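You operate a simulated robot arm through the tools that you are given. There is no shell and no other tool. Be economical: measure what you need, move in short steps, check, and stop when the job is done.

Carry out the task below with a simulated two-armed robot. There is one attempt and no reset: what you move stays moved.

## Task
On the front corner of the work table, fold the blue cloth in half, so that its two long edges meet.

It is judged by the outcome, as a careful person would: the job done as asked, and still so three seconds after it is handed in. It fails if anything else is knocked over, pushed out of place, dropped, spilled or broken. Flat cloth is picked up by pressing the open fingertips on it (5 to 10 N) and closing them slowly along it; thin cloth reads only 2 to 8 mm in the jaws.

## Robot
Two 7-joint arms with two-finger parallel grippers on one trunk, on a base that drives. Base frame: it is fixed to the floor where the robot stands at the start and does not move with it; the origin is under the middle of the robot, x ahead of it, y to its left, z up; the surface under the hand at the start is at about z = 900. Lengths are in mm, angles in rad, forces in N, time in s.
The left shoulder is at the start at [70, 163, 1145], the right one opposite. With the tool pointing down near the work surface each hand reaches from about 380 to 880 mm from the robot's upright axis, wherever it stands, measured 20 degrees to its own side. Places, roughly: front corner of the work table [800, -200, 900]. Payload 3.43 kg a hand.
Tool frame (each hand has its own): the origin (TCP) lies between the finger pads and is the grasp point; the fingertips stand 34 mm ahead of it; z points along the fingers, y is the line along which they close. Largest opening 128 mm; finger width 24, thickness 12; the body of the gripper, 48 by 130 mm, starts 96 mm behind the TCP.
Orientation is told as [roll, pitch, yaw] about the base's x, y, z axes, in that order, counted from this pose: with the fingers straight down and closing along the base's y, the tool's x points along the base's -x, its y along +y and its z along -z.

## Interface
- The arms move only by the tool send_rows. It takes "left_motion", "right_motion" or both (then of equal length, played together; a hand with none holds still); each is text: rows parted by semicolons, each of 7 numbers parted by spaces: the turn, a rotation vector about the tool's x, y, z in units of 5 degrees (1.0 is 5 degrees), then the shift along the tool's x, y, z in units of 40 mm (1.0 is 40 mm), then the opening, from 0 (shut) to 1 (fully open). In form: wx wy wz x y z jaw; .... A call has 1 to 20 rows; each row shifts and turns the commanded pose from where the row before left it, along the tool's axes as they then stand. A call with a number of a shift or a turn outside -1 to 1 is refused whole. Rows are played at 5 a second. More than 50 mm and 0.15 rad between two rows, or a gripper value outside its range, and nothing of the call is played. Where a pose cannot be reached the arm comes as near as it can. A force on the tool above 40 N (or 10 N above the force at the start of the call, whichever is more), or a blocked arm, ends the call early, and 0.2 s more pass. The fingers move at their own pace (about 153 mm/s each) and stop on an object; they squeeze with about 29 N. The grip force told is the motor's: it shows also when the fingers shut on nothing. Time passes only in rows, and 0.2 s behind the last, so rows that do not move let the fingers close. It gives the time, the measured TCP pose, the force on the tool (base axes), the opening and the grip force at its end, in the units of the frame above (readings bear some noise), with the torque about the TCP (base axes, N m) and any sound that the robot's microphone picked up.
- Cameras (640 x 400 px; columns grow to the right, rows downward): "scene" is now at [135.8, -0.1, 1373.7]; the picture's right is [-0.08, -1.00, -0.00], its down [-0.64, 0.05, -0.76] and it looks along [0.76, -0.06, -0.64] (base axes); focal length 214 px, centre (320, 200). "left" rides on the left gripper at [76, 11, -160] in its tool frame; the picture's right is [-0.15, 0.99, 0.00], its down [-0.88, -0.13, -0.46] and it looks along [-0.45, -0.07, 0.89] (tool axes); focal length 234 px, centre (320, 200). "right" rides on the right gripper at [76, -11, -160] in its tool frame; the picture's right is [0.15, 0.99, 0.00], its down [-0.88, 0.13, -0.46] and it looks along [-0.45, 0.07, 0.89] (tool axes); focal length 234 px, centre (320, 200). There is no depth. A picture from a camera that has moved, and an enlarged one, comes with that camera's place and axes in the base frame and with its lens. The place of the scene camera against the robot may be out by one fixed shift of up to 18 mm in any direction.
- grab_frame(camera): a new picture of that camera. No time passes.
- slide_trunk(by): slides the trunk up (or, below 0, down) by that many mm; the arms and the scene camera ride with it, the base frame stays. It gives what a move gives, with no picture.
- steer(legs): drives the robot by 1 to 6 legs, each [ahead, left, turn to the left] in mm, mm and rad, along the robot's own axes; the way and the turn of a leg run together, so that a leg with both is an arc; at most 1500 mm and 3.142 rad a leg. The arms and the cameras ride along, it lands a little off, and it stops where it bumps. It gives what a move gives.
- aim_head(pan, tilt): turns the head with the scene camera to pan (to the left, within 1.501 rad either way) and tilt (down, from -0.506 to 1.204), counted from straight ahead of the robot. It gives what a move gives.
- enlarge(camera, box): a new picture of the part [left, top, right, bottom] of that camera's present view, enlarged. No time passes.
- close_job(): hands the job in; it is judged then, once.

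Work in short steps. Places have to be worked out from the pictures, the camera data and where the tool is seen: move nearer, look again, correct. Check each grasp and each placing, and mend what went wrong. You have 120 turns and 92 pictures in all, those below and enlarged ones among them. Open the grippers and draw the arms clear of the work before you hand the job in, unless the task says otherwise; then end with one line.

The tools are called after "Call:" by a JSON object that holds its "api" and its "payload". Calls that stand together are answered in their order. send_rows: Moves the arms, as the interface text tells. Its arguments: {"type":"object","properties":{"left_motion":{"type":"string"},"right_motion":{"type":"string"}},"required":[]} The other tools are called the same way: slide_trunk (by) slides the trunk up or down; steer (legs) drives the base; aim_head (pan, tilt) turns the head that bears the scene camera; grab_frame (camera) takes a picture; enlarge (camera, box) takes an enlarged picture of a part of a camera's view; close_job () hands the job in.

At the start:

```text
clock: 0.0
left_tcp_pos: [514.1, 85.4, 1139.5]
left_tool_rot: [0.0, 0.0, 0.0]
left_wrist_force: [0.2, -0.4, -0.5]
left_ft_torque: [-0.04, -0.03, -0.03]
left_grip_width: 128.4
left_finger_force: 0.1
right_tcp_pos: [506.4, -515.0, 1143.6]
right_tool_rot: [-0.002, 0.001, 0.001]
right_wrist_force: [-0.2, 0.0, 0.1]
right_ft_torque: [0.04, 0.0, 0.0]
right_grip_width: 127.9
right_finger_force: 0.0
trunk travel left (down, up): [-625.0, 315.0]
robot x, y, heading: [-0.6, -0.1, 0.002]
head pan, tilt: [-0.082, 0.7]
```

scene: 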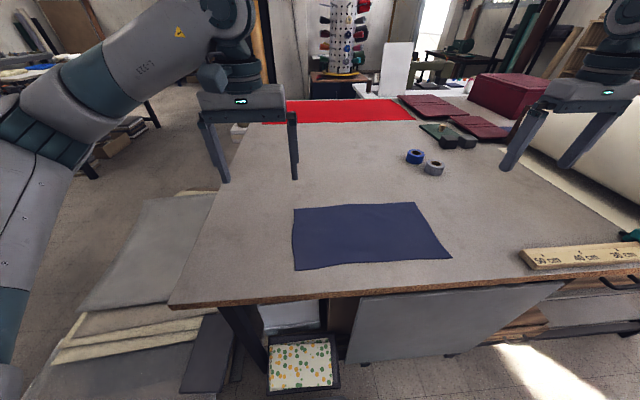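
right: 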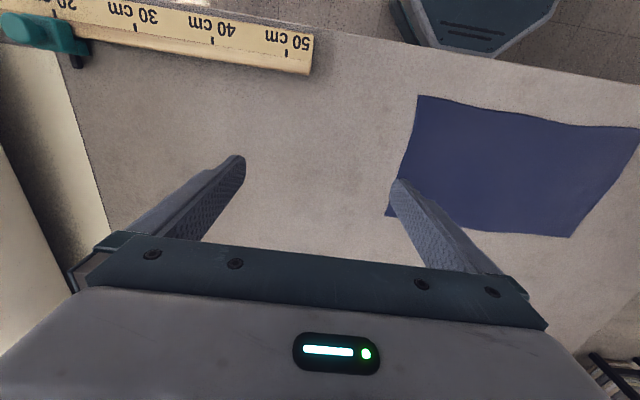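
left: 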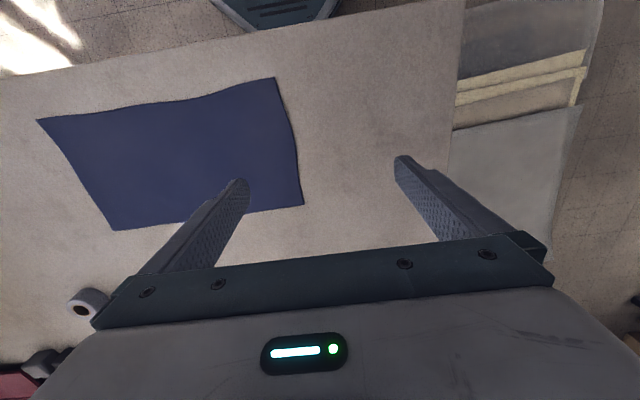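

The wrist views put the cloth at about x 425–645, y −369 to +30, with its long edges along y. I'll carry the far edge over to the near edge with both hands. First I back off and shift right a little, so both edges are in comfortable reach.

Call:
{"api": "steer", "payload": {"legs": [[-90, 0, 0], [0, -120, 0]]}}

Call:
{"api": "grab_frame", "payload": {"camera": "scene"}}

```text
clock: 1.9
left_tcp_pos: [428.1, -34.4, 1139.2]
left_tool_rot: [-0.001, 0.001, -0.001]
left_wrist_force: [-0.9, 0.2, -0.3]
left_ft_torque: [0.01, 0.01, -0.01]
left_grip_width: 127.8
left_finger_force: 0.1
right_tcp_pos: [417.1, -632.8, 1142.1]
right_tool_rot: [0.0, 0.001, -0.001]
right_wrist_force: [0.4, -0.1, -1.3]
right_ft_torque: [-0.01, 0.04, -0.02]
right_grip_width: 127.9
right_finger_force: 0.0
trunk travel left (down, up): [-625.0, 315.0]
robot x, y, heading: [-89.7, -116.4, -0.004]
head pan, tilt: [-0.082, 0.7]
```

```text
88 pictures are left
camera scene: at [48.3, -117.9, 1373.7], right [-0.08, -1.0, 0.0], down [-0.64, 0.05, -0.76], along [0.76, -0.06, -0.64], focal length 214 px, centre (320, 200)
```

scene: 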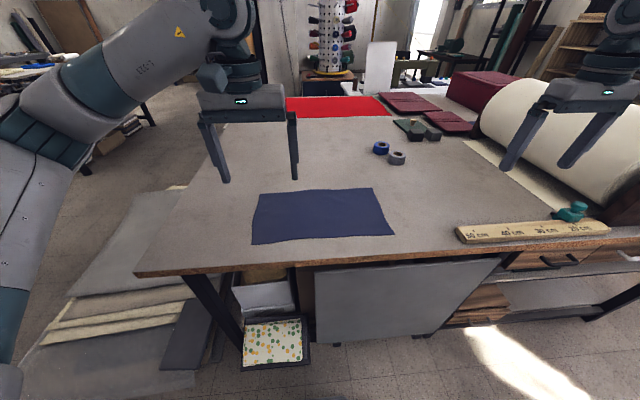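

Both hands move over the far edge at a height with a clear view, with the jaws at about half opening.

Call:
{"api": "send_rows", "payload": {"left_motion": "0 0 0 -0.5 0.04 0.333 0.45; 0 0 0 -0.5 0.04 0.333 0.45; 0 0 0 -0.5 0.04 0.333 0.45; 0 0 0 -0.5 0.04 0.333 0.45; 0 0 0 -0.5 0.04 0.333 0.45; 0 0 0 -0.5 0.04 0.333 0.45; 0 0 0 -0.5 0.04 0.333 0.45; 0 0 0 -0.5 0.04 0.333 0.45; 0 0 0 -0.5 0.04 0.333 0.45; 0 0 0 0 0 0 0.45", "right_motion": "0 0 0 -0.5 0.88 0.333 0.45; 0 0 0 -0.5 0.88 0.333 0.45; 0 0 0 -0.5 0.88 0.333 0.45; 0 0 0 -0.5 0.88 0.333 0.45; 0 0 0 -0.5 0.88 0.333 0.45; 0 0 0 -0.5 0.88 0.333 0.45; 0 0 0 -0.5 0.88 0.333 0.45; 0 0 0 -0.5 0.88 0.333 0.45; 0 0 0 -0.5 0.88 0.333 0.45; 0 0 0 0 0 0 0.45"}}

Call:
{"api": "grab_frame", "payload": {"camera": "left"}}

Call:
{"api": "grab_frame", "payload": {"camera": "right"}}

```text
clock: 4.1
left_tcp_pos: [606.0, -21.2, 1020.4]
left_tool_rot: [0.001, 0.001, -0.002]
left_wrist_force: [0.7, -0.6, -0.1]
left_ft_torque: [0.03, 0.0, -0.01]
left_grip_width: 57.8
left_finger_force: 0.1
right_tcp_pos: [578.7, -339.7, 1027.7]
right_tool_rot: [0.001, -0.002, -0.003]
right_wrist_force: [-0.4, -0.9, 0.3]
right_ft_torque: [0.02, 0.04, 0.0]
right_grip_width: 57.7
right_finger_force: 0.0
right hand out of reach, approached as far as the arm can: row 9
trunk travel left (down, up): [-625.0, 315.0]
robot x, y, heading: [-90.0, -121.0, -0.005]
head pan, tilt: [-0.082, 0.7]
```

```text
87 pictures are left
camera left: at [529.6, -8.8, 1180.3], right [0.15, 0.99, 0.0], down [0.88, -0.13, 0.46], along [0.45, -0.07, -0.89], focal length 234 px, centre (320, 200)
```

left: 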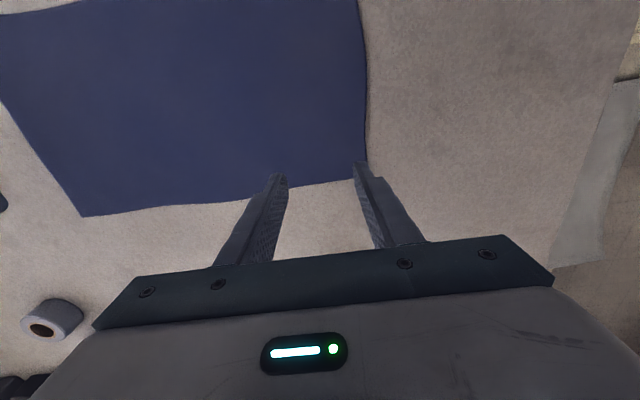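

```text
86 pictures are left
camera right: at [503.1, -350.9, 1186.8], right [-0.14, 0.99, 0.0], down [0.88, 0.13, 0.46], along [0.45, 0.07, -0.89], focal length 234 px, centre (320, 200)
```

right: 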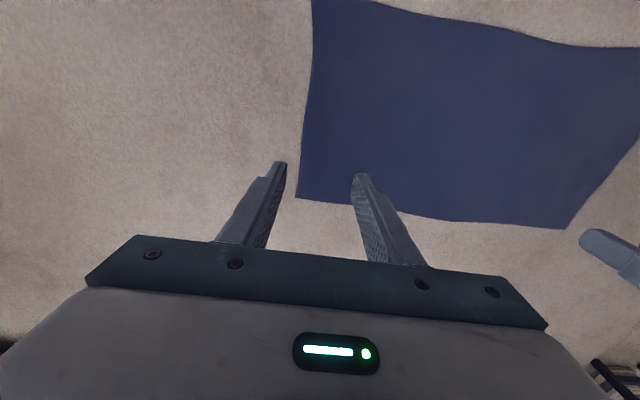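

The far edge reads x≈649 and the corners y≈32 and −362 in both wrist views. I move over the pinch points, left (646, −8) and right (646, −325), down to z≈965 with about 40 mm opening.

Call:
{"api": "send_rows", "payload": {"left_motion": "0 0 0 -0.25 0.08 0.35 0.31; 0 0 0 -0.25 0.08 0.35 0.31; 0 0 0 -0.25 0.08 0.35 0.31; 0 0 0 -0.25 0.08 0.35 0.31; 0 0 0 0 0 0 0.31; 0 0 0 0 0 0 0.31", "right_motion": "0 0 0 -0.42 0.09 0.39 0.31; 0 0 0 -0.42 0.09 0.39 0.31; 0 0 0 -0.42 0.09 0.39 0.31; 0 0 0 -0.42 0.09 0.39 0.31; 0 0 0 0 0 0 0.31; 0 0 0 0 0 0 0.31"}}

```text
clock: 5.5
left_tcp_pos: [646.0, -7.5, 963.2]
left_tool_rot: [0.0, 0.0, 0.0]
left_wrist_force: [0.4, 1.2, 0.1]
left_ft_torque: [-0.02, 0.02, 0.01]
left_grip_width: 39.5
left_finger_force: 0.1
right_tcp_pos: [593.3, -369.2, 975.6]
right_tool_rot: [0.001, 0.001, -0.002]
right_wrist_force: [1.6, -0.1, -0.1]
right_ft_torque: [0.01, 0.0, 0.0]
right_grip_width: 39.7
right_finger_force: 0.0
right hand out of reach, approached as far as the arm can: row 1, 2, 3, 4
trunk travel left (down, up): [-625.0, 315.0]
robot x, y, heading: [-87.9, -115.6, -0.006]
head pan, tilt: [-0.082, 0.7]
```

The right arm stops short although the place should be in reach. I look at the arms to see why.

Call:
{"api": "grab_frame", "payload": {"camera": "scene"}}

```text
85 pictures are left
camera scene: at [48.5, -118.5, 1373.7], right [-0.08, -1.0, 0.0], down [-0.64, 0.05, -0.76], along [0.76, -0.06, -0.65], focal length 214 px, centre (320, 200)
```

scene: 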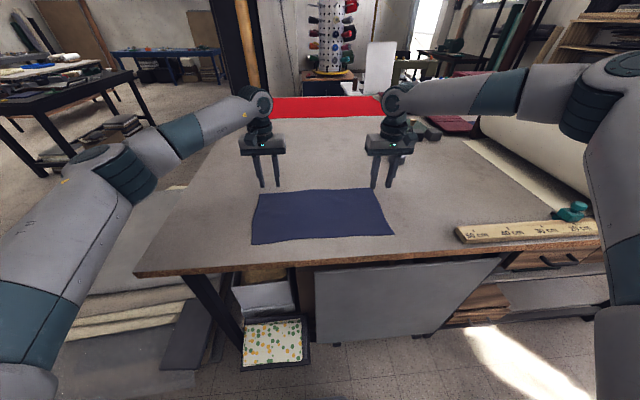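

The right elbow seems to be at a joint limit short of the target. I drive 70 mm nearer, then bring the hands back to their places.

Call:
{"api": "send_rows", "payload": {"left_motion": "0 0 0 0.5 0 -0.5 0.31; 0 0 0 0.5 0 -0.5 0.31; 0 0 0 0.5 0 -0.5 0.31; 0 0 0 0 0 0 0.31", "right_motion": "0 0 0 0.5 0 -0.5 0.31; 0 0 0 0.5 0 -0.5 0.31; 0 0 0 0.5 0 -0.5 0.31; 0 0 0 0 0 0 0.31"}}

Call:
{"api": "steer", "payload": {"legs": [[70, 0, 0]]}}

```text
clock: 6.5
left_tcp_pos: [588.5, -9.4, 1023.4]
left_tool_rot: [-0.001, 0.002, -0.002]
left_wrist_force: [0.2, 0.0, 0.1]
left_ft_torque: [-0.02, 0.02, -0.01]
left_grip_width: 39.8
left_finger_force: 0.2
right_tcp_pos: [532.2, -368.1, 1034.7]
right_tool_rot: [-0.001, 0.003, -0.002]
right_wrist_force: [0.8, 0.0, -0.5]
right_ft_torque: [0.01, 0.01, -0.03]
right_grip_width: 39.7
right_finger_force: 0.0
trunk travel left (down, up): [-625.0, 315.0]
robot x, y, heading: [-87.7, -116.7, 0.002]
head pan, tilt: [-0.082, 0.7]
```

```text
clock: 7.5
left_tcp_pos: [656.0, -7.8, 1024.2]
left_tool_rot: [0.0, 0.0, -0.001]
left_wrist_force: [0.7, -0.4, -0.4]
left_ft_torque: [0.02, 0.05, -0.01]
left_grip_width: 39.7
left_finger_force: 0.1
right_tcp_pos: [601.8, -367.7, 1035.2]
right_tool_rot: [0.001, 0.0, -0.003]
right_wrist_force: [-0.3, -0.3, 0.2]
right_ft_torque: [0.0, 0.03, -0.04]
right_grip_width: 39.5
right_finger_force: 0.1
trunk travel left (down, up): [-625.0, 315.0]
robot x, y, heading: [-21.7, -117.5, -0.002]
head pan, tilt: [-0.082, 0.7]
```

Robot is at x −22. Now bring the hands to (646, −8) and (646, −325) at z≈960.

Call:
{"api": "send_rows", "payload": {"left_motion": "0 0 0 0.05 0 0.32 0.31; 0 0 0 0.05 0 0.32 0.31; 0 0 0 0.05 0 0.32 0.31; 0 0 0 0.05 0 0.32 0.31; 0 0 0 0.05 0 0.32 0.31; 0 0 0 0 0 0 0.31; 0 0 0 0 0 0 0.31", "right_motion": "0 0 0 -0.22 0.22 0.375 0.31; 0 0 0 -0.22 0.22 0.375 0.31; 0 0 0 -0.22 0.22 0.375 0.31; 0 0 0 -0.22 0.22 0.375 0.31; 0 0 0 -0.22 0.22 0.375 0.31; 0 0 0 0 0 0 0.31; 0 0 0 0 0 0 0.31"}}

Call:
{"api": "grab_frame", "payload": {"camera": "left"}}

Call:
{"api": "grab_frame", "payload": {"camera": "right"}}

```text
clock: 9.1
left_tcp_pos: [647.9, -7.7, 959.4]
left_tool_rot: [0.0, 0.0, 0.0]
left_wrist_force: [1.1, -0.7, 0.3]
left_ft_torque: [0.0, 0.01, -0.02]
left_grip_width: 39.8
left_finger_force: 0.0
right_tcp_pos: [633.2, -336.1, 963.9]
right_tool_rot: [0.003, 0.001, -0.002]
right_wrist_force: [-0.7, -0.2, -0.1]
right_ft_torque: [0.02, 0.02, 0.02]
right_grip_width: 39.8
right_finger_force: 0.2
right hand out of reach, approached as far as the arm can: row 5
trunk travel left (down, up): [-625.0, 315.0]
robot x, y, heading: [-11.8, -116.3, -0.003]
head pan, tilt: [-0.082, 0.7]
```

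```text
84 pictures are left
camera left: at [571.3, 4.3, 1119.4], right [0.15, 0.99, 0.0], down [0.88, -0.13, 0.46], along [0.45, -0.07, -0.89], focal length 234 px, centre (320, 200)
```

left: 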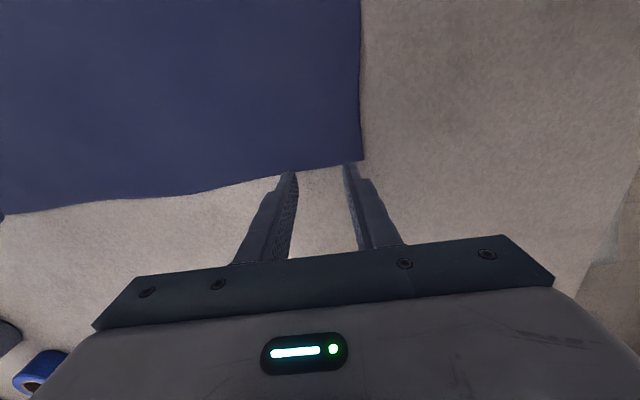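

```text
83 pictures are left
camera right: at [557.3, -347.4, 1122.6], right [-0.14, 0.99, 0.0], down [0.88, 0.13, 0.46], along [0.45, 0.07, -0.89], focal length 234 px, centre (320, 200)
```

right: 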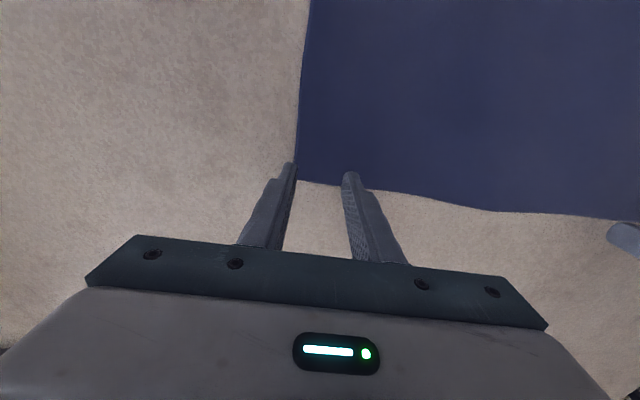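

The left hand is placed and the right is still about 15 mm short. I raise a little, drive 35 mm nearer and re-place the hands.

Call:
{"api": "send_rows", "payload": {"left_motion": "0 0 0 0.45 0 -0.2 0.31; 0 0 0 0.45 0 -0.2 0.31; 0 0 0 0 0 0 0.31", "right_motion": "0 0 0 0.45 0 -0.2 0.31; 0 0 0 0.45 0 -0.2 0.31; 0 0 0 0 0 0 0.31"}}

Call:
{"api": "steer", "payload": {"legs": [[36, 0, 0]]}}

```text
clock: 9.9
left_tcp_pos: [611.1, -8.9, 974.8]
left_tool_rot: [0.0, 0.002, 0.001]
left_wrist_force: [0.1, 0.2, -0.6]
left_ft_torque: [0.03, -0.02, 0.01]
left_grip_width: 39.9
left_finger_force: 0.1
right_tcp_pos: [598.3, -336.4, 980.0]
right_tool_rot: [0.001, 0.001, -0.003]
right_wrist_force: [-0.1, 0.1, -0.4]
right_ft_torque: [0.0, 0.01, 0.03]
right_grip_width: 39.7
right_finger_force: 0.1
trunk travel left (down, up): [-625.0, 315.0]
robot x, y, heading: [-17.7, -118.4, -0.0]
head pan, tilt: [-0.082, 0.7]
```

```text
clock: 10.8
left_tcp_pos: [642.2, -8.9, 977.6]
left_tool_rot: [0.0, -0.003, -0.001]
left_wrist_force: [0.6, 0.0, -0.2]
left_ft_torque: [-0.02, -0.01, 0.02]
left_grip_width: 39.7
left_finger_force: 0.1
right_tcp_pos: [631.3, -335.6, 982.3]
right_tool_rot: [0.001, -0.003, -0.001]
right_wrist_force: [0.0, 0.8, 0.0]
right_ft_torque: [0.01, -0.02, -0.01]
right_grip_width: 39.8
right_finger_force: 0.0
trunk travel left (down, up): [-625.0, 315.0]
robot x, y, heading: [14.2, -116.3, -0.004]
head pan, tilt: [-0.082, 0.7]
```

Next I approach: left to (646, −8), right to (648, −325), TCP z≈942 (tips about 8 mm above the table).

Call:
{"api": "send_rows", "payload": {"left_motion": "0 0 0 -0.025 0 0.22 0.31; 0 0 0 -0.025 0 0.22 0.31; 0 0 0 -0.025 0 0.22 0.31; 0 0 0 -0.025 0 0.22 0.31; 0 0 0 0 0 0 0.31; 0 0 0 0 0 0 0.31", "right_motion": "0 0 0 -0.105 0.068 0.25 0.31; 0 0 0 -0.105 0.068 0.25 0.31; 0 0 0 -0.105 0.068 0.25 0.31; 0 0 0 -0.105 0.068 0.25 0.31; 0 0 0 0 0 0 0.31; 0 0 0 0 0 0 0.31"}}

Call:
{"api": "grab_frame", "payload": {"camera": "left"}}

Call:
{"api": "grab_frame", "payload": {"camera": "right"}}

```text
clock: 12.2
left_tcp_pos: [649.4, -7.9, 940.4]
left_tool_rot: [0.001, -0.001, -0.001]
left_wrist_force: [0.2, 0.6, 0.2]
left_ft_torque: [0.0, 0.02, -0.02]
left_grip_width: 39.6
left_finger_force: 0.1
right_tcp_pos: [647.0, -325.2, 941.8]
right_tool_rot: [0.0, -0.002, -0.001]
right_wrist_force: [0.4, 0.5, -0.1]
right_ft_torque: [0.02, 0.0, -0.03]
right_grip_width: 39.6
right_finger_force: 0.0
trunk travel left (down, up): [-625.0, 315.0]
robot x, y, heading: [15.4, -119.4, -0.005]
head pan, tilt: [-0.082, 0.7]
```

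```text
82 pictures are left
camera left: at [573.6, 3.6, 1099.1], right [0.15, 0.99, 0.0], down [0.88, -0.13, 0.46], along [0.45, -0.07, -0.89], focal length 234 px, centre (320, 200)
```

left: 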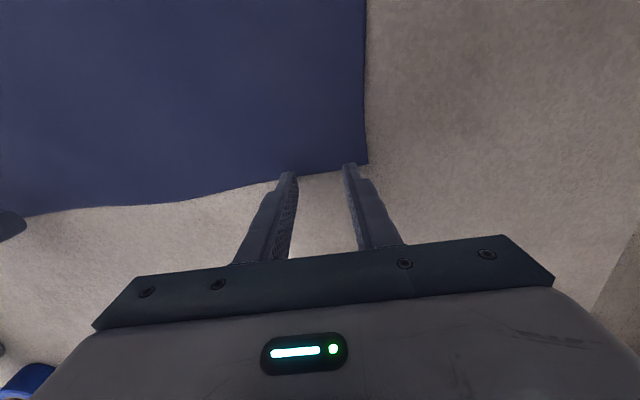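

```text
81 pictures are left
camera right: at [572.0, -337.5, 1100.2], right [-0.14, 0.99, 0.0], down [0.88, 0.13, 0.46], along [0.45, 0.07, -0.89], focal length 234 px, centre (320, 200)
```

right: 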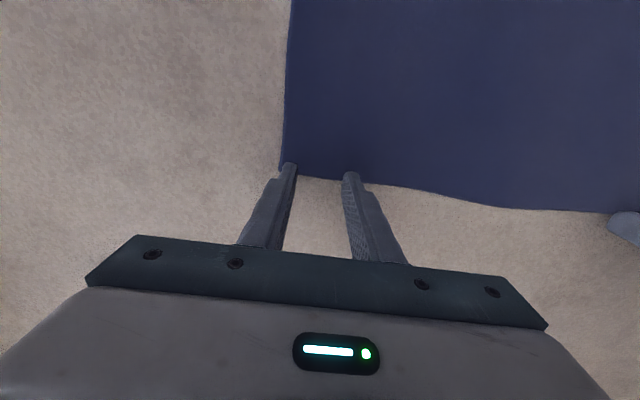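

Overlap is about 8 mm on the left and 15 mm on the right. I shift the left 5 mm inward and press both down gently, watching the force.

Call:
{"api": "send_rows", "payload": {"left_motion": "0 0 0 0.125 0 0.05 0.31; 0 0 0 0 0 0.05 0.31; 0 0 0 0 0 0.05 0.31; 0 0 0 0 0 0 0.31", "right_motion": "0 0 0 0 0 0.05 0.31; 0 0 0 0 0 0.05 0.31; 0 0 0 0 0 0.05 0.31; 0 0 0 0 0 0 0.31"}}

```text
clock: 13.2
left_tcp_pos: [644.6, -9.5, 935.9]
left_tool_rot: [-0.002, -0.001, -0.001]
left_wrist_force: [0.2, 0.1, 10.1]
left_ft_torque: [0.04, 0.1, 0.05]
left_grip_width: 39.5
left_finger_force: 0.0
right_tcp_pos: [646.1, -327.1, 935.5]
right_tool_rot: [0.002, -0.002, 0.0]
right_wrist_force: [-0.3, 0.3, 1.1]
right_ft_torque: [-0.02, 0.0, 0.01]
right_grip_width: 39.8
right_finger_force: 0.0
right hand out of reach, approached as far as the arm can: row 3
trunk travel left (down, up): [-625.0, 315.0]
robot x, y, heading: [16.3, -115.3, -0.001]
head pan, tilt: [-0.082, 0.7]
```

Left presses with 10 N, while the right just touches and is at its reach limit. I lower the right a bit more with a 2 mm shift toward the robot.

Call:
{"api": "send_rows", "payload": {"left_motion": "0 0 0 0 0 -0.01 0.31; 0 0 0 0 0 0 0.31; 0 0 0 0 0 0 0.31", "right_motion": "0 0 0 0.05 -0.02 0.03 0.31; 0 0 0 0.02 0 0.03 0.31; 0 0 0 0 0 0 0.31"}}

```text
clock: 14.0
left_tcp_pos: [644.1, -9.1, 936.1]
left_tool_rot: [0.0, -0.001, -0.001]
left_wrist_force: [1.8, -1.1, 7.3]
left_ft_torque: [0.0, 0.0, 0.02]
left_grip_width: 39.4
left_finger_force: 0.1
right_tcp_pos: [643.8, -328.3, 936.2]
right_tool_rot: [0.002, -0.006, 0.0]
right_wrist_force: [4.0, 1.5, 18.4]
right_ft_torque: [-0.02, -0.05, 0.04]
right_grip_width: 39.6
right_finger_force: 0.0
trunk travel left (down, up): [-625.0, 315.0]
robot x, y, heading: [17.3, -116.8, 0.001]
head pan, tilt: [-0.082, 0.7]
```

Right at 18 N: ease it up about 1.2 mm, then close both slowly.

Call:
{"api": "send_rows", "payload": {"left_motion": "0 0 0 0 0 0 0.31; 0 0 0 0 0 0 0.31; 0 0 0 0 0 0 0.28; 0 0 0 0 0 0 0.25; 0 0 0 0 0 0 0.22; 0 0 0 0 0 0 0.19; 0 0 0 0 0 0 0.16; 0 0 0 0 0 0 0.13; 0 0 0 0 0 0 0.1; 0 0 0 0 0 0 0.07; 0 0 0 0 0 0 0.04; 0 0 0 0 0 0 0.02; 0 0 0 0 0 0 0; 0 0 0 0 0 0 0; 0 0 0 0 0 0 0", "right_motion": "0 0 0 0 0 -0.03 0.31; 0 0 0 0 0 0 0.31; 0 0 0 0 0 0 0.28; 0 0 0 0 0 0 0.25; 0 0 0 0 0 0 0.22; 0 0 0 0 0 0 0.19; 0 0 0 0 0 0 0.16; 0 0 0 0 0 0 0.13; 0 0 0 0 0 0 0.1; 0 0 0 0 0 0 0.07; 0 0 0 0 0 0 0.04; 0 0 0 0 0 0 0.02; 0 0 0 0 0 0 0; 0 0 0 0 0 0 0; 0 0 0 0 0 0 0"}}

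Call:
{"api": "grab_frame", "payload": {"camera": "left"}}

Call:
{"api": "grab_frame", "payload": {"camera": "right"}}

```text
clock: 17.2
left_tcp_pos: [642.8, -8.8, 935.9]
left_tool_rot: [-0.001, -0.002, -0.001]
left_wrist_force: [0.2, -22.9, 4.4]
left_ft_torque: [-0.77, 0.04, 0.23]
left_grip_width: 2.4
left_finger_force: 29.1
right_tcp_pos: [642.6, -327.2, 935.5]
right_tool_rot: [0.001, -0.002, -0.003]
right_wrist_force: [0.3, 23.7, 11.2]
right_ft_torque: [0.84, 0.08, -0.1]
right_grip_width: 2.3
right_finger_force: 29.3
trunk travel left (down, up): [-625.0, 315.0]
robot x, y, heading: [16.0, -115.6, -0.003]
head pan, tilt: [-0.082, 0.7]
```

```text
80 pictures are left
camera left: at [567.1, 2.9, 1094.9], right [0.15, 0.99, 0.0], down [0.88, -0.13, 0.46], along [0.45, -0.07, -0.89], focal length 234 px, centre (320, 200)
```

left: 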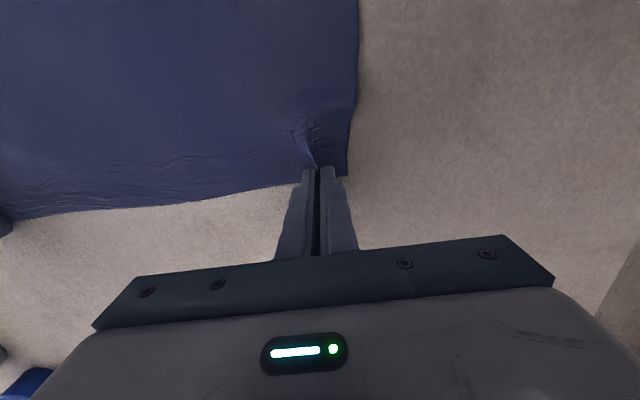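

```text
79 pictures are left
camera right: at [566.6, -338.8, 1094.4], right [-0.15, 0.99, 0.0], down [0.88, 0.13, 0.46], along [0.45, 0.07, -0.89], focal length 234 px, centre (320, 200)
```

right: 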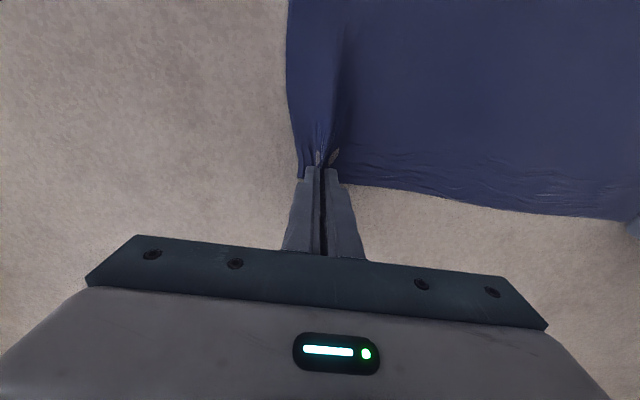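

Both hands hold cloth (2.4 and 2.3 mm), but the edge is stretched between them (about 23 N). I move the hands 10 mm toward each other while lifting 20 mm.

Call:
{"api": "send_rows", "payload": {"left_motion": "0 0 0 0 -0.08 -0.1 0; 0 0 0 0.02 -0.08 -0.1 0; 0 0 0 0.02 -0.06 -0.1 0; 0 0 0 0.02 0 -0.1 0; 0 0 0 0.02 0 -0.1 0; 0 0 0 0 0 0 0", "right_motion": "0 0 0 0 0.08 -0.1 0; 0 0 0 0.02 0.08 -0.1 0; 0 0 0 0.02 0.06 -0.1 0; 0 0 0 0.02 0 -0.1 0; 0 0 0 0.02 0 -0.1 0; 0 0 0 0 0 0 0"}}

Call:
{"api": "grab_frame", "payload": {"camera": "left"}}

Call:
{"api": "grab_frame", "payload": {"camera": "right"}}

Call:
{"api": "grab_frame", "payload": {"camera": "scene"}}

```text
clock: 18.6
left_tcp_pos: [641.5, -18.1, 956.0]
left_tool_rot: [0.0, 0.0, -0.003]
left_wrist_force: [0.5, -1.2, -0.6]
left_ft_torque: [-0.07, 0.01, 0.04]
left_grip_width: 2.3
left_finger_force: 29.1
right_tcp_pos: [641.3, -319.6, 952.8]
right_tool_rot: [0.0, -0.001, 0.0]
right_wrist_force: [0.4, 2.5, -1.1]
right_ft_torque: [0.05, -0.02, 0.05]
right_grip_width: 2.0
right_finger_force: 28.7
trunk travel left (down, up): [-625.0, 315.0]
robot x, y, heading: [15.3, -112.5, -0.001]
head pan, tilt: [-0.082, 0.7]
```

```text
78 pictures are left
camera left: at [566.1, -5.6, 1114.2], right [0.15, 0.99, 0.0], down [0.88, -0.13, 0.46], along [0.45, -0.07, -0.89], focal length 234 px, centre (320, 200)
```

left: 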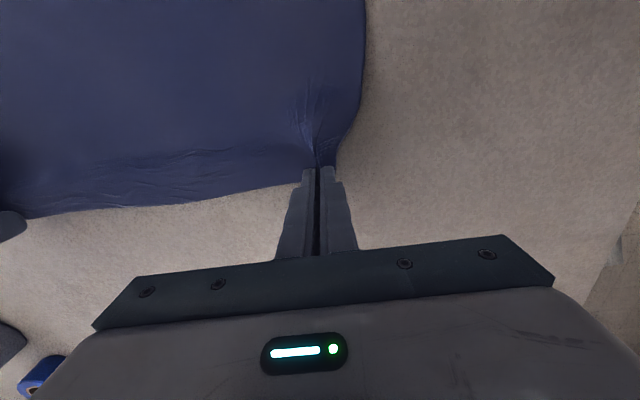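

```text
77 pictures are left
camera right: at [566.4, -330.9, 1113.2], right [-0.14, 0.99, 0.0], down [0.88, 0.13, 0.46], along [0.45, 0.07, -0.89], focal length 234 px, centre (320, 200)
```

right: 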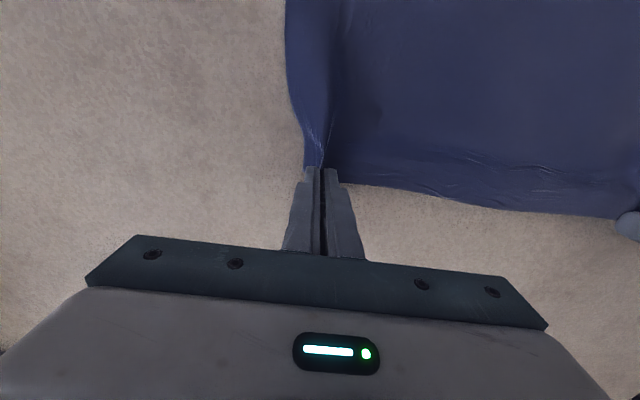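

```text
76 pictures are left
camera scene: at [152.9, -118.4, 1373.7], right [-0.08, -1.0, 0.0], down [-0.64, 0.05, -0.76], along [0.76, -0.06, -0.65], focal length 214 px, centre (320, 200)
```

scene: 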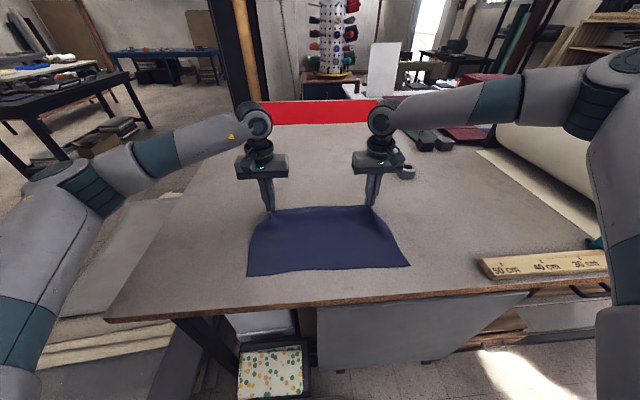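

Both corners are held and the edge is lifted. I follow an arc about the middle line (x≈538) up and back, with the first quarter slowly.

Call:
{"api": "send_rows", "payload": {"left_motion": "0 0 0 0.14 0 -0.29 0; 0 0 0 0.14 0 -0.29 0; 0 0 0 0.16 0 -0.26 0; 0 0 0 0.16 0 -0.26 0; 0 0 0 0.19 0 -0.2 0; 0 0 0 0.19 0 -0.2 0; 0 0 0 0.21 0 -0.15 0; 0 0 0 0.21 0 -0.15 0; 0 0 0 0 0 0 0", "right_motion": "0 0 0 0.14 0 -0.29 0; 0 0 0 0.14 0 -0.29 0; 0 0 0 0.16 0 -0.26 0; 0 0 0 0.16 0 -0.26 0; 0 0 0 0.19 0 -0.2 0; 0 0 0 0.19 0 -0.2 0; 0 0 0 0.21 0 -0.15 0; 0 0 0 0.21 0 -0.15 0; 0 0 0 0 0 0 0"}}

Call:
{"api": "grab_frame", "payload": {"camera": "scene"}}

```text
clock: 20.6
left_tcp_pos: [585.8, -17.5, 1027.4]
left_tool_rot: [0.0, 0.0, -0.001]
left_wrist_force: [-0.9, -0.9, -0.5]
left_ft_torque: [-0.03, -0.02, 0.01]
left_grip_width: 1.9
left_finger_force: 28.9
right_tcp_pos: [585.5, -318.8, 1027.0]
right_tool_rot: [0.0, -0.001, -0.002]
right_wrist_force: [0.0, 2.0, 0.6]
right_ft_torque: [0.04, 0.02, 0.01]
right_grip_width: 2.4
right_finger_force: 29.1
trunk travel left (down, up): [-625.0, 315.0]
robot x, y, heading: [14.1, -119.8, 0.0]
head pan, tilt: [-0.082, 0.7]
```

```text
75 pictures are left
camera scene: at [153.2, -118.5, 1373.6], right [-0.08, -1.0, 0.0], down [-0.64, 0.05, -0.76], along [0.76, -0.06, -0.65], focal length 214 px, centre (320, 200)
```

scene: 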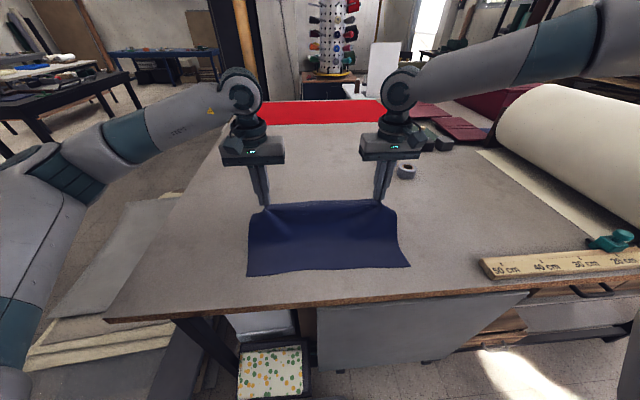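

The near edge hasn't moved. Now I drive back 100 mm, which carries the held edge over the fold line.

Call:
{"api": "steer", "payload": {"legs": [[-100, 0, 0]]}}

Call:
{"api": "grab_frame", "payload": {"camera": "scene"}}

Call:
{"api": "grab_frame", "payload": {"camera": "left"}}

```text
clock: 21.8
left_tcp_pos: [487.1, -18.2, 1027.1]
left_tool_rot: [0.001, -0.001, -0.002]
left_wrist_force: [0.1, -0.8, 0.7]
left_ft_torque: [-0.03, -0.01, -0.02]
left_grip_width: 2.4
left_finger_force: 29.3
right_tcp_pos: [485.3, -319.8, 1026.1]
right_tool_rot: [-0.001, -0.001, -0.004]
right_wrist_force: [0.8, 0.6, 0.1]
right_ft_torque: [0.01, -0.01, -0.01]
right_grip_width: 2.5
right_finger_force: 28.5
trunk travel left (down, up): [-625.0, 315.0]
robot x, y, heading: [-80.7, -119.8, -0.004]
head pan, tilt: [-0.082, 0.7]
```

```text
74 pictures are left
camera scene: at [52.9, -118.3, 1373.7], right [-0.08, -1.0, 0.0], down [-0.64, 0.05, -0.76], along [0.76, -0.06, -0.64], focal length 214 px, centre (320, 200)
```

scene: 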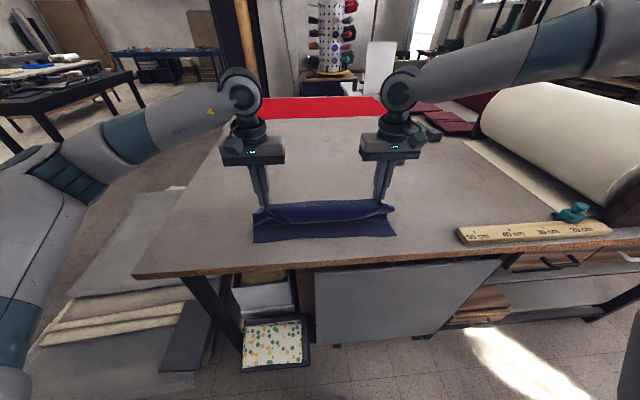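

```text
73 pictures are left
camera left: at [410.4, -6.2, 1186.9], right [0.15, 0.99, 0.0], down [0.88, -0.13, 0.46], along [0.45, -0.07, -0.89], focal length 234 px, centre (320, 200)
```

left: 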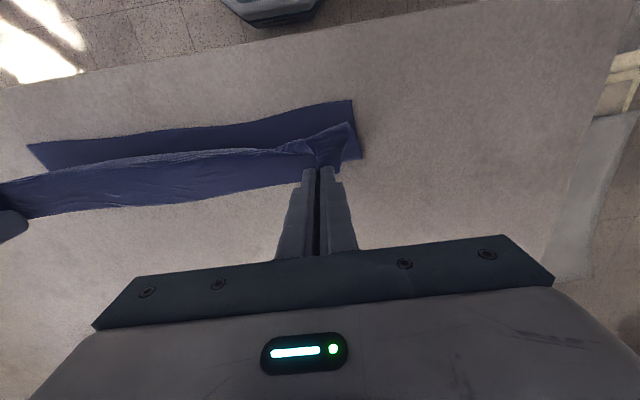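

The fold is forming nicely. I now tilt both hands by about 50° in place, so the held edge turns over outward.

Call:
{"api": "send_rows", "payload": {"left_motion": "0 -1 0 0 0 0 0; 0 -1 0 0 0 0 0; 0 -1 0 0 0 0 0; 0 -1 0 0 0 0 0; 0 -1 0 0 0 0 0; 0 -1 0 0 0 0 0; 0 -1 0 0 0 0 0; 0 -1 0 0 0 0 0; 0 -1 0 0 0 0 0; 0 -1 0 0 0 0 0; 0 0 0 0 0 0 0", "right_motion": "0 -1 0 0 0 0 0; 0 -1 0 0 0 0 0; 0 -1 0 0 0 0 0; 0 -1 0 0 0 0 0; 0 -1 0 0 0 0 0; 0 -1 0 0 0 0 0; 0 -1 0 0 0 0 0; 0 -1 0 0 0 0 0; 0 -1 0 0 0 0 0; 0 -1 0 0 0 0 0; 0 0 0 0 0 0 0"}}

Call:
{"api": "grab_frame", "payload": {"camera": "scene"}}

Call:
{"api": "grab_frame", "payload": {"camera": "left"}}

```text
clock: 24.1
left_tcp_pos: [486.2, -18.2, 1027.6]
left_tool_rot: [-0.003, -0.873, -0.002]
left_wrist_force: [0.0, -1.6, 0.2]
left_ft_torque: [-0.04, -0.02, -0.06]
left_grip_width: 2.0
left_finger_force: 29.1
right_tcp_pos: [485.1, -320.3, 1026.9]
right_tool_rot: [0.001, -0.873, -0.003]
right_wrist_force: [0.4, 0.8, -0.1]
right_ft_torque: [0.04, 0.02, 0.05]
right_grip_width: 2.2
right_finger_force: 28.8
trunk travel left (down, up): [-625.0, 315.0]
robot x, y, heading: [-83.8, -119.4, -0.004]
head pan, tilt: [-0.082, 0.7]
```

```text
72 pictures are left
camera scene: at [52.8, -118.1, 1373.8], right [-0.08, -1.0, 0.0], down [-0.64, 0.05, -0.76], along [0.76, -0.06, -0.64], focal length 214 px, centre (320, 200)
```

scene: 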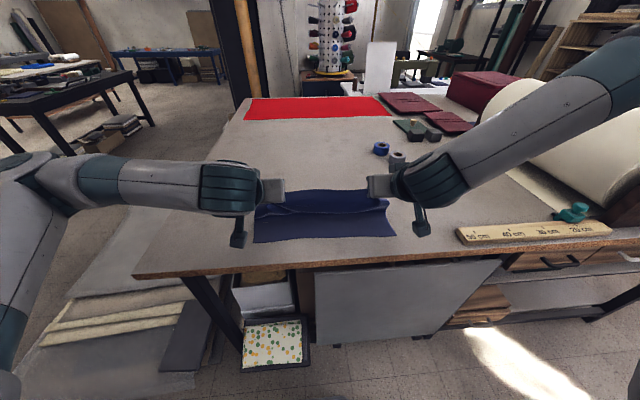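

```text
71 pictures are left
camera left: at [314.8, -5.8, 1072.3], right [0.1, 0.99, 0.11], down [0.22, -0.13, 0.97], along [0.97, -0.07, -0.23], focal length 234 px, centre (320, 200)
```

left: 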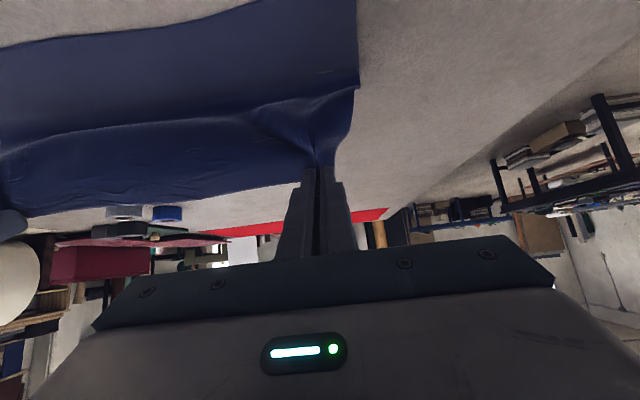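

The held edge still leans inward. I tilt the hands on to about 90°, horizontal and coming in from beyond the table's front edge (x≈367), so the edge can be laid outward and the fingers drawn straight back.

Call:
{"api": "send_rows", "payload": {"left_motion": "0 -1 0 0 0 0 0; 0 -1 0 0 0 0 0; 0 -1 0 0 0 0 0; 0 -1 0 0 0 0 0; 0 -1 0 0 0 0 0; 0 -1 0 0 0 0 0; 0 0 0 0 0 0 0", "right_motion": "0 -1 0 0 0 0 0; 0 -1 0 0 0 0 0; 0 -1 0 0 0 0 0; 0 -1 0 0 0 0 0; 0 -1 0 0 0 0 0; 0 -1 0 0 0 0 0; 0 0 0 0 0 0 0"}}

Call:
{"api": "grab_frame", "payload": {"camera": "scene"}}

```text
clock: 25.8
left_tcp_pos: [488.0, -17.0, 1026.9]
left_tool_rot: [-0.014, -1.397, 0.012]
left_wrist_force: [-0.1, 0.3, -0.9]
left_ft_torque: [0.02, -0.02, -0.03]
left_grip_width: 2.5
left_finger_force: 28.9
right_tcp_pos: [518.7, -312.3, 1025.0]
right_tool_rot: [-0.006, -1.399, 0.004]
right_wrist_force: [1.2, 1.0, 0.1]
right_ft_torque: [-0.01, 0.0, -0.02]
right_grip_width: 2.4
right_finger_force: 28.8
right hand out of reach, approached as far as the arm can: row 1, 2, 3, 4, 5
trunk travel left (down, up): [-625.0, 315.0]
robot x, y, heading: [-86.0, -117.8, 0.002]
head pan, tilt: [-0.082, 0.7]
```

```text
70 pictures are left
camera scene: at [53.2, -115.7, 1373.7], right [-0.08, -1.0, 0.0], down [-0.64, 0.05, -0.76], along [0.76, -0.06, -0.64], focal length 214 px, centre (320, 200)
```

scene: 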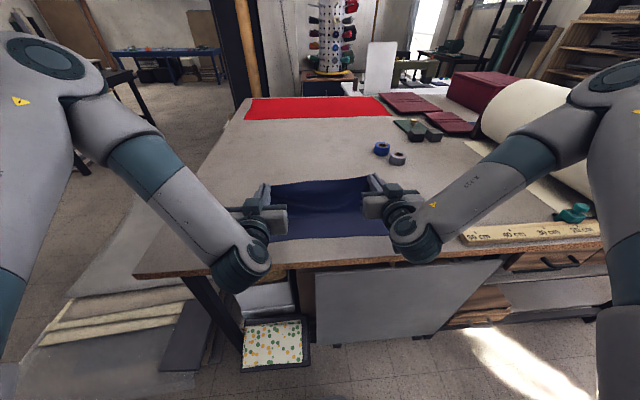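

The left is at 80°; the right is too close to the robot and stands about 30 mm ahead. I lower both 30 mm, then drive back 45 mm to give room.

Call:
{"api": "send_rows", "payload": {"left_motion": "0 0 0 0.25 0 0.045 0; 0 0 0 0.25 0 0.045 0; 0 0 0 0.25 0 0.045 0; 0 0 0 0 0 0 0", "right_motion": "0 0 0 0.25 0 0.045 0; 0 0 0 0.25 0 0.045 0; 0 0 0 0.25 0 0.045 0; 0 0 0 0 0 0 0"}}

Call:
{"api": "steer", "payload": {"legs": [[-45, 0, 0]]}}

Call:
{"api": "grab_frame", "payload": {"camera": "scene"}}

Call:
{"api": "grab_frame", "payload": {"camera": "right"}}

```text
clock: 26.8
left_tcp_pos: [486.1, -18.3, 997.3]
left_tool_rot: [-0.009, -1.396, 0.004]
left_wrist_force: [0.3, -10.0, 0.7]
left_ft_torque: [-0.18, -0.03, -0.33]
left_grip_width: 2.1
left_finger_force: 28.3
right_tcp_pos: [521.4, -325.9, 1004.1]
right_tool_rot: [0.002, -1.394, -0.002]
right_wrist_force: [-1.1, 10.5, -0.7]
right_ft_torque: [0.09, 0.01, 0.34]
right_grip_width: 2.2
right_finger_force: 28.8
right hand out of reach, approached as far as the arm can: row 2, 3
trunk travel left (down, up): [-625.0, 315.0]
robot x, y, heading: [-84.4, -120.0, -0.002]
head pan, tilt: [-0.082, 0.7]
```

```text
clock: 27.6
left_tcp_pos: [443.0, -17.2, 998.8]
left_tool_rot: [-0.003, -1.396, 0.001]
left_wrist_force: [1.2, -11.0, 0.7]
left_ft_torque: [-0.2, -0.03, -0.34]
left_grip_width: 2.3
left_finger_force: 29.0
right_tcp_pos: [478.2, -326.1, 1004.6]
right_tool_rot: [0.005, -1.394, -0.005]
right_wrist_force: [-0.5, 11.0, -0.3]
right_ft_torque: [0.12, 0.05, 0.38]
right_grip_width: 2.2
right_finger_force: 28.4
trunk travel left (down, up): [-625.0, 315.0]
robot x, y, heading: [-126.8, -120.1, 0.0]
head pan, tilt: [-0.082, 0.7]
```

```text
69 pictures are left
camera scene: at [9.6, -118.1, 1373.5], right [-0.08, -1.0, 0.0], down [-0.64, 0.05, -0.76], along [0.76, -0.06, -0.65], focal length 214 px, centre (320, 200)
```

scene: 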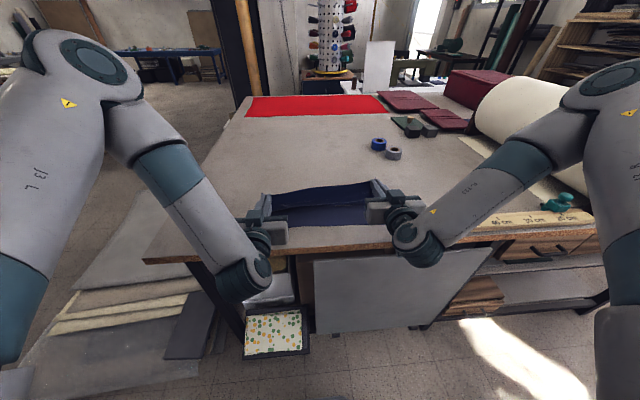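

```text
68 pictures are left
camera right: at [307.7, -337.4, 956.6], right [-0.03, 0.99, -0.14], down [-0.29, 0.13, 0.95], along [0.96, 0.07, 0.29], focal length 234 px, centre (320, 200)
```

right: 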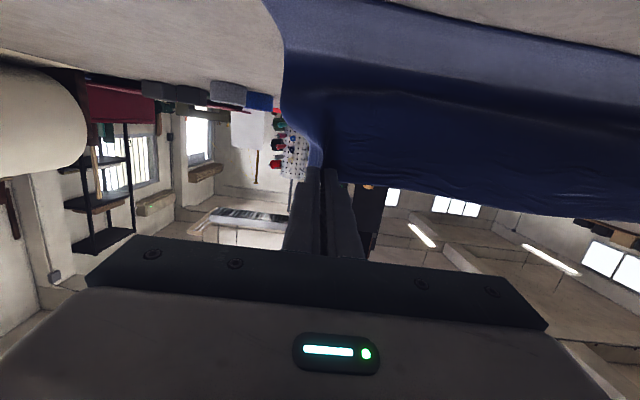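

The right hand won't go lower with its own joints, so I'll use the trunk for height and the base for reach. First I bring the left hand level with the right one (x≈478, z≈1004) and 6 mm inward to relax the tension.

Call:
{"api": "send_rows", "payload": {"left_motion": "0 0 0 -0.09 -0.06 0.28 0; 0 0 0 -0.09 -0.06 0.28 0; 0 0 0 -0.09 -0.06 0.28 0; 0 0 0 0 0 0 0"}}

Call:
{"api": "slide_trunk", "payload": {"by": -40}}

```text
clock: 28.6
left_tcp_pos: [477.4, -24.1, 1003.0]
left_tool_rot: [-0.002, -1.398, 0.001]
left_wrist_force: [-0.4, -0.7, -0.3]
left_ft_torque: [-0.05, 0.03, -0.05]
left_grip_width: 2.3
left_finger_force: 28.9
right_tcp_pos: [476.4, -327.2, 1003.9]
right_tool_rot: [0.001, -1.394, -0.006]
right_wrist_force: [-0.5, 3.2, 0.1]
right_ft_torque: [0.0, -0.05, 0.05]
right_grip_width: 2.1
right_finger_force: 28.9
trunk travel left (down, up): [-625.0, 315.0]
robot x, y, heading: [-126.8, -115.4, 0.002]
head pan, tilt: [-0.082, 0.7]
```

```text
clock: 29.5
left_tcp_pos: [476.8, -23.9, 963.9]
left_tool_rot: [-0.003, -1.395, 0.0]
left_wrist_force: [0.1, -0.2, 0.8]
left_ft_torque: [-0.01, 0.02, -0.05]
left_grip_width: 2.0
left_finger_force: 29.1
right_tcp_pos: [477.2, -325.7, 965.0]
right_tool_rot: [0.006, -1.397, -0.004]
right_wrist_force: [-0.1, 1.4, 0.0]
right_ft_torque: [0.0, 0.0, 0.01]
right_grip_width: 2.5
right_finger_force: 28.9
trunk travel left (down, up): [-585.0, 355.0]
robot x, y, heading: [-126.9, -117.1, 0.006]
head pan, tilt: [-0.082, 0.7]
```

Both are level at x 477, z 964. I drive back 64 mm and 6 mm left so the tips come over the near edge.

Call:
{"api": "steer", "payload": {"legs": [[-64, 6, 0]]}}

Call:
{"api": "grab_frame", "payload": {"camera": "scene"}}

Call:
{"api": "grab_frame", "payload": {"camera": "left"}}

Call:
{"api": "grab_frame", "payload": {"camera": "right"}}

```text
clock: 30.5
left_tcp_pos: [411.3, -16.8, 963.4]
left_tool_rot: [-0.003, -1.398, 0.003]
left_wrist_force: [0.1, -1.0, -0.3]
left_ft_torque: [-0.04, 0.0, -0.06]
left_grip_width: 2.3
left_finger_force: 29.0
right_tcp_pos: [412.1, -319.2, 964.6]
right_tool_rot: [0.004, -1.396, -0.004]
right_wrist_force: [-0.3, 1.7, -0.5]
right_ft_torque: [0.0, 0.02, 0.04]
right_grip_width: 2.5
right_finger_force: 29.5
trunk travel left (down, up): [-585.0, 355.0]
robot x, y, heading: [-190.9, -111.8, -0.002]
head pan, tilt: [-0.082, 0.7]
```

```text
67 pictures are left
camera scene: at [-56.3, -111.7, 1333.8], right [-0.08, -1.0, 0.0], down [-0.64, 0.05, -0.77], along [0.76, -0.06, -0.64], focal length 214 px, centre (320, 200)
```

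scene: 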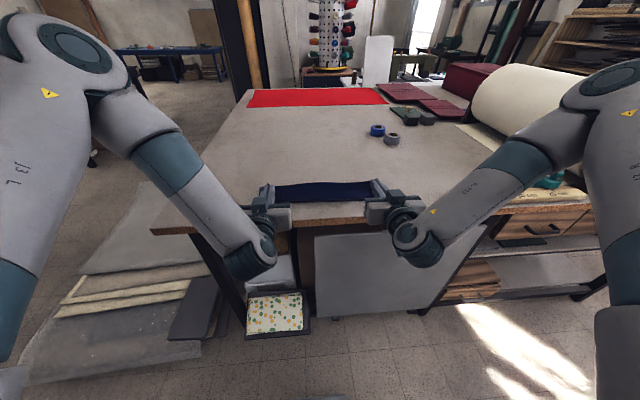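

```text
66 pictures are left
camera left: at [241.6, -5.5, 916.0], right [0.03, 0.99, 0.14], down [-0.3, -0.13, 0.95], along [0.95, -0.07, 0.29], focal length 234 px, centre (320, 200)
```

left: 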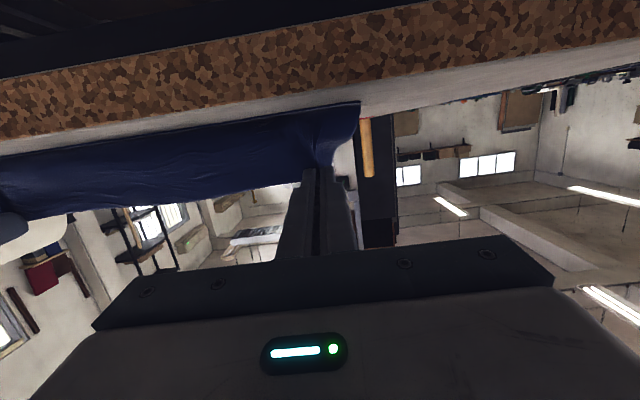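

```text
65 pictures are left
camera right: at [242.7, -330.7, 917.4], right [-0.03, 0.99, -0.14], down [-0.3, 0.13, 0.95], along [0.95, 0.07, 0.29], focal length 234 px, centre (320, 200)
```

right: 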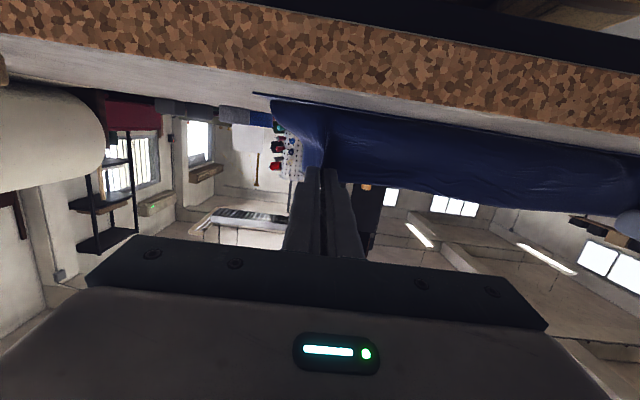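

The flap hangs from the held edge just over the near edge. I lower by the trunk 40 mm so the tips rest just above the lower layer.

Call:
{"api": "slide_trunk", "payload": {"by": -40}}

Call:
{"api": "grab_frame", "payload": {"camera": "scene"}}

Call:
{"api": "grab_frame", "payload": {"camera": "left"}}

```text
clock: 31.3
left_tcp_pos: [413.5, -17.0, 923.3]
left_tool_rot: [-0.007, -1.398, 0.006]
left_wrist_force: [2.1, -1.5, 6.7]
left_ft_torque: [-0.04, -0.2, -0.04]
left_grip_width: 2.3
left_finger_force: 29.3
right_tcp_pos: [412.8, -320.6, 926.9]
right_tool_rot: [0.008, -1.399, -0.009]
right_wrist_force: [1.6, 1.0, 11.1]
right_ft_torque: [-0.06, -0.38, 0.01]
right_grip_width: 2.1
right_finger_force: 28.9
trunk travel left (down, up): [-545.0, 395.0]
robot x, y, heading: [-190.2, -109.2, 0.001]
head pan, tilt: [-0.082, 0.7]
```

```text
64 pictures are left
camera scene: at [-56.0, -111.8, 1294.1], right [-0.08, -1.0, 0.0], down [-0.64, 0.05, -0.76], along [0.76, -0.06, -0.64], focal length 214 px, centre (320, 200)
```

scene: 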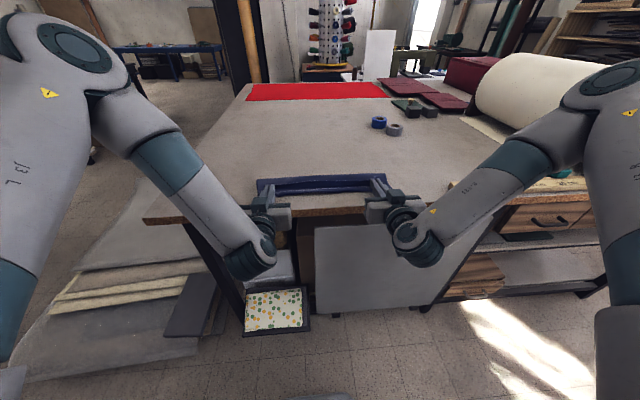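

```text
63 pictures are left
camera left: at [242.2, -5.7, 876.6], right [0.03, 0.99, 0.14], down [-0.3, -0.13, 0.95], along [0.95, -0.07, 0.29], focal length 234 px, centre (320, 200)
```

left: 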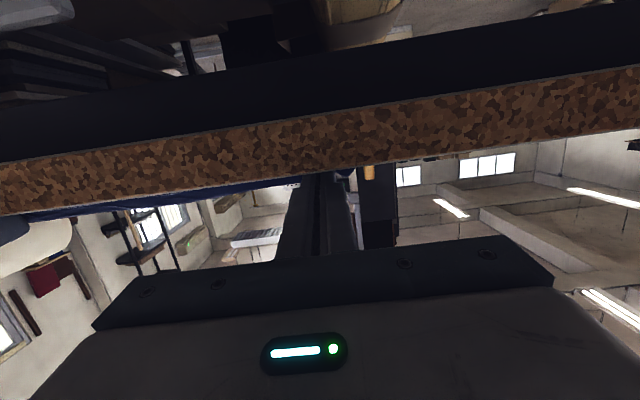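

Contact is light on both sides. I take a close look at the cloth before letting go.

Call:
{"api": "enlarge", "payload": {"camera": "scene", "box": [230, 160, 430, 240]}}

```text
3.20 times, centred on (330, 200) of scene
camera zoom: at [-56.0, -111.8, 1294.1], right [-0.08, -1.0, 0.0], down [-0.64, 0.05, -0.76], along [0.76, -0.06, -0.64], focal length 686 px, centre (288, 200)
```

zoom: 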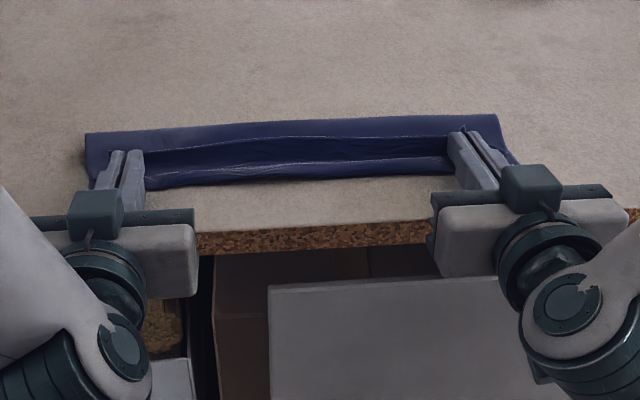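

The flap lies over the lower layer with the edge near the near edge. I open the jaws slowly to about 30 mm and then look.

Call:
{"api": "send_rows", "payload": {"left_motion": "0 0 0 0 0 0 0.05; 0 0 0 0 0 0 0.1; 0 0 0 0 0 0 0.15; 0 0 0 0 0 0 0.2; 0 0 0 0 0 0 0.25; 0 0 0 0 0 0 0.25; 0 0 0 0 0 0 0.25", "right_motion": "0 0 0 0 0 0 0.05; 0 0 0 0 0 0 0.1; 0 0 0 0 0 0 0.15; 0 0 0 0 0 0 0.2; 0 0 0 0 0 0 0.25; 0 0 0 0 0 0 0.25; 0 0 0 0 0 0 0.25"}}

Call:
{"api": "enlarge", "payload": {"camera": "scene", "box": [230, 160, 430, 240]}}

```text
clock: 32.9
left_tcp_pos: [413.3, -18.1, 923.7]
left_tool_rot: [-0.002, -1.398, 0.003]
left_wrist_force: [0.0, 0.5, 0.8]
left_ft_torque: [0.02, 0.0, -0.01]
left_grip_width: 32.0
left_finger_force: 0.0
right_tcp_pos: [414.7, -320.3, 925.3]
right_tool_rot: [0.006, -1.395, -0.004]
right_wrist_force: [0.1, 0.1, 0.2]
right_ft_torque: [0.04, -0.02, 0.01]
right_grip_width: 31.9
right_finger_force: 0.2
trunk travel left (down, up): [-545.0, 395.0]
robot x, y, heading: [-188.8, -112.6, -0.002]
head pan, tilt: [-0.082, 0.7]
```

```text
3.20 times, centred on (330, 200) of scene
camera zoom: at [-55.1, -111.8, 1293.7], right [-0.08, -1.0, 0.0], down [-0.64, 0.05, -0.76], along [0.76, -0.06, -0.64], focal length 686 px, centre (288, 200)
```

zoom: 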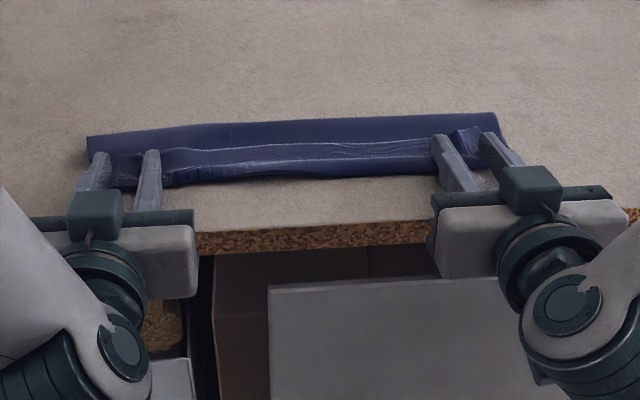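

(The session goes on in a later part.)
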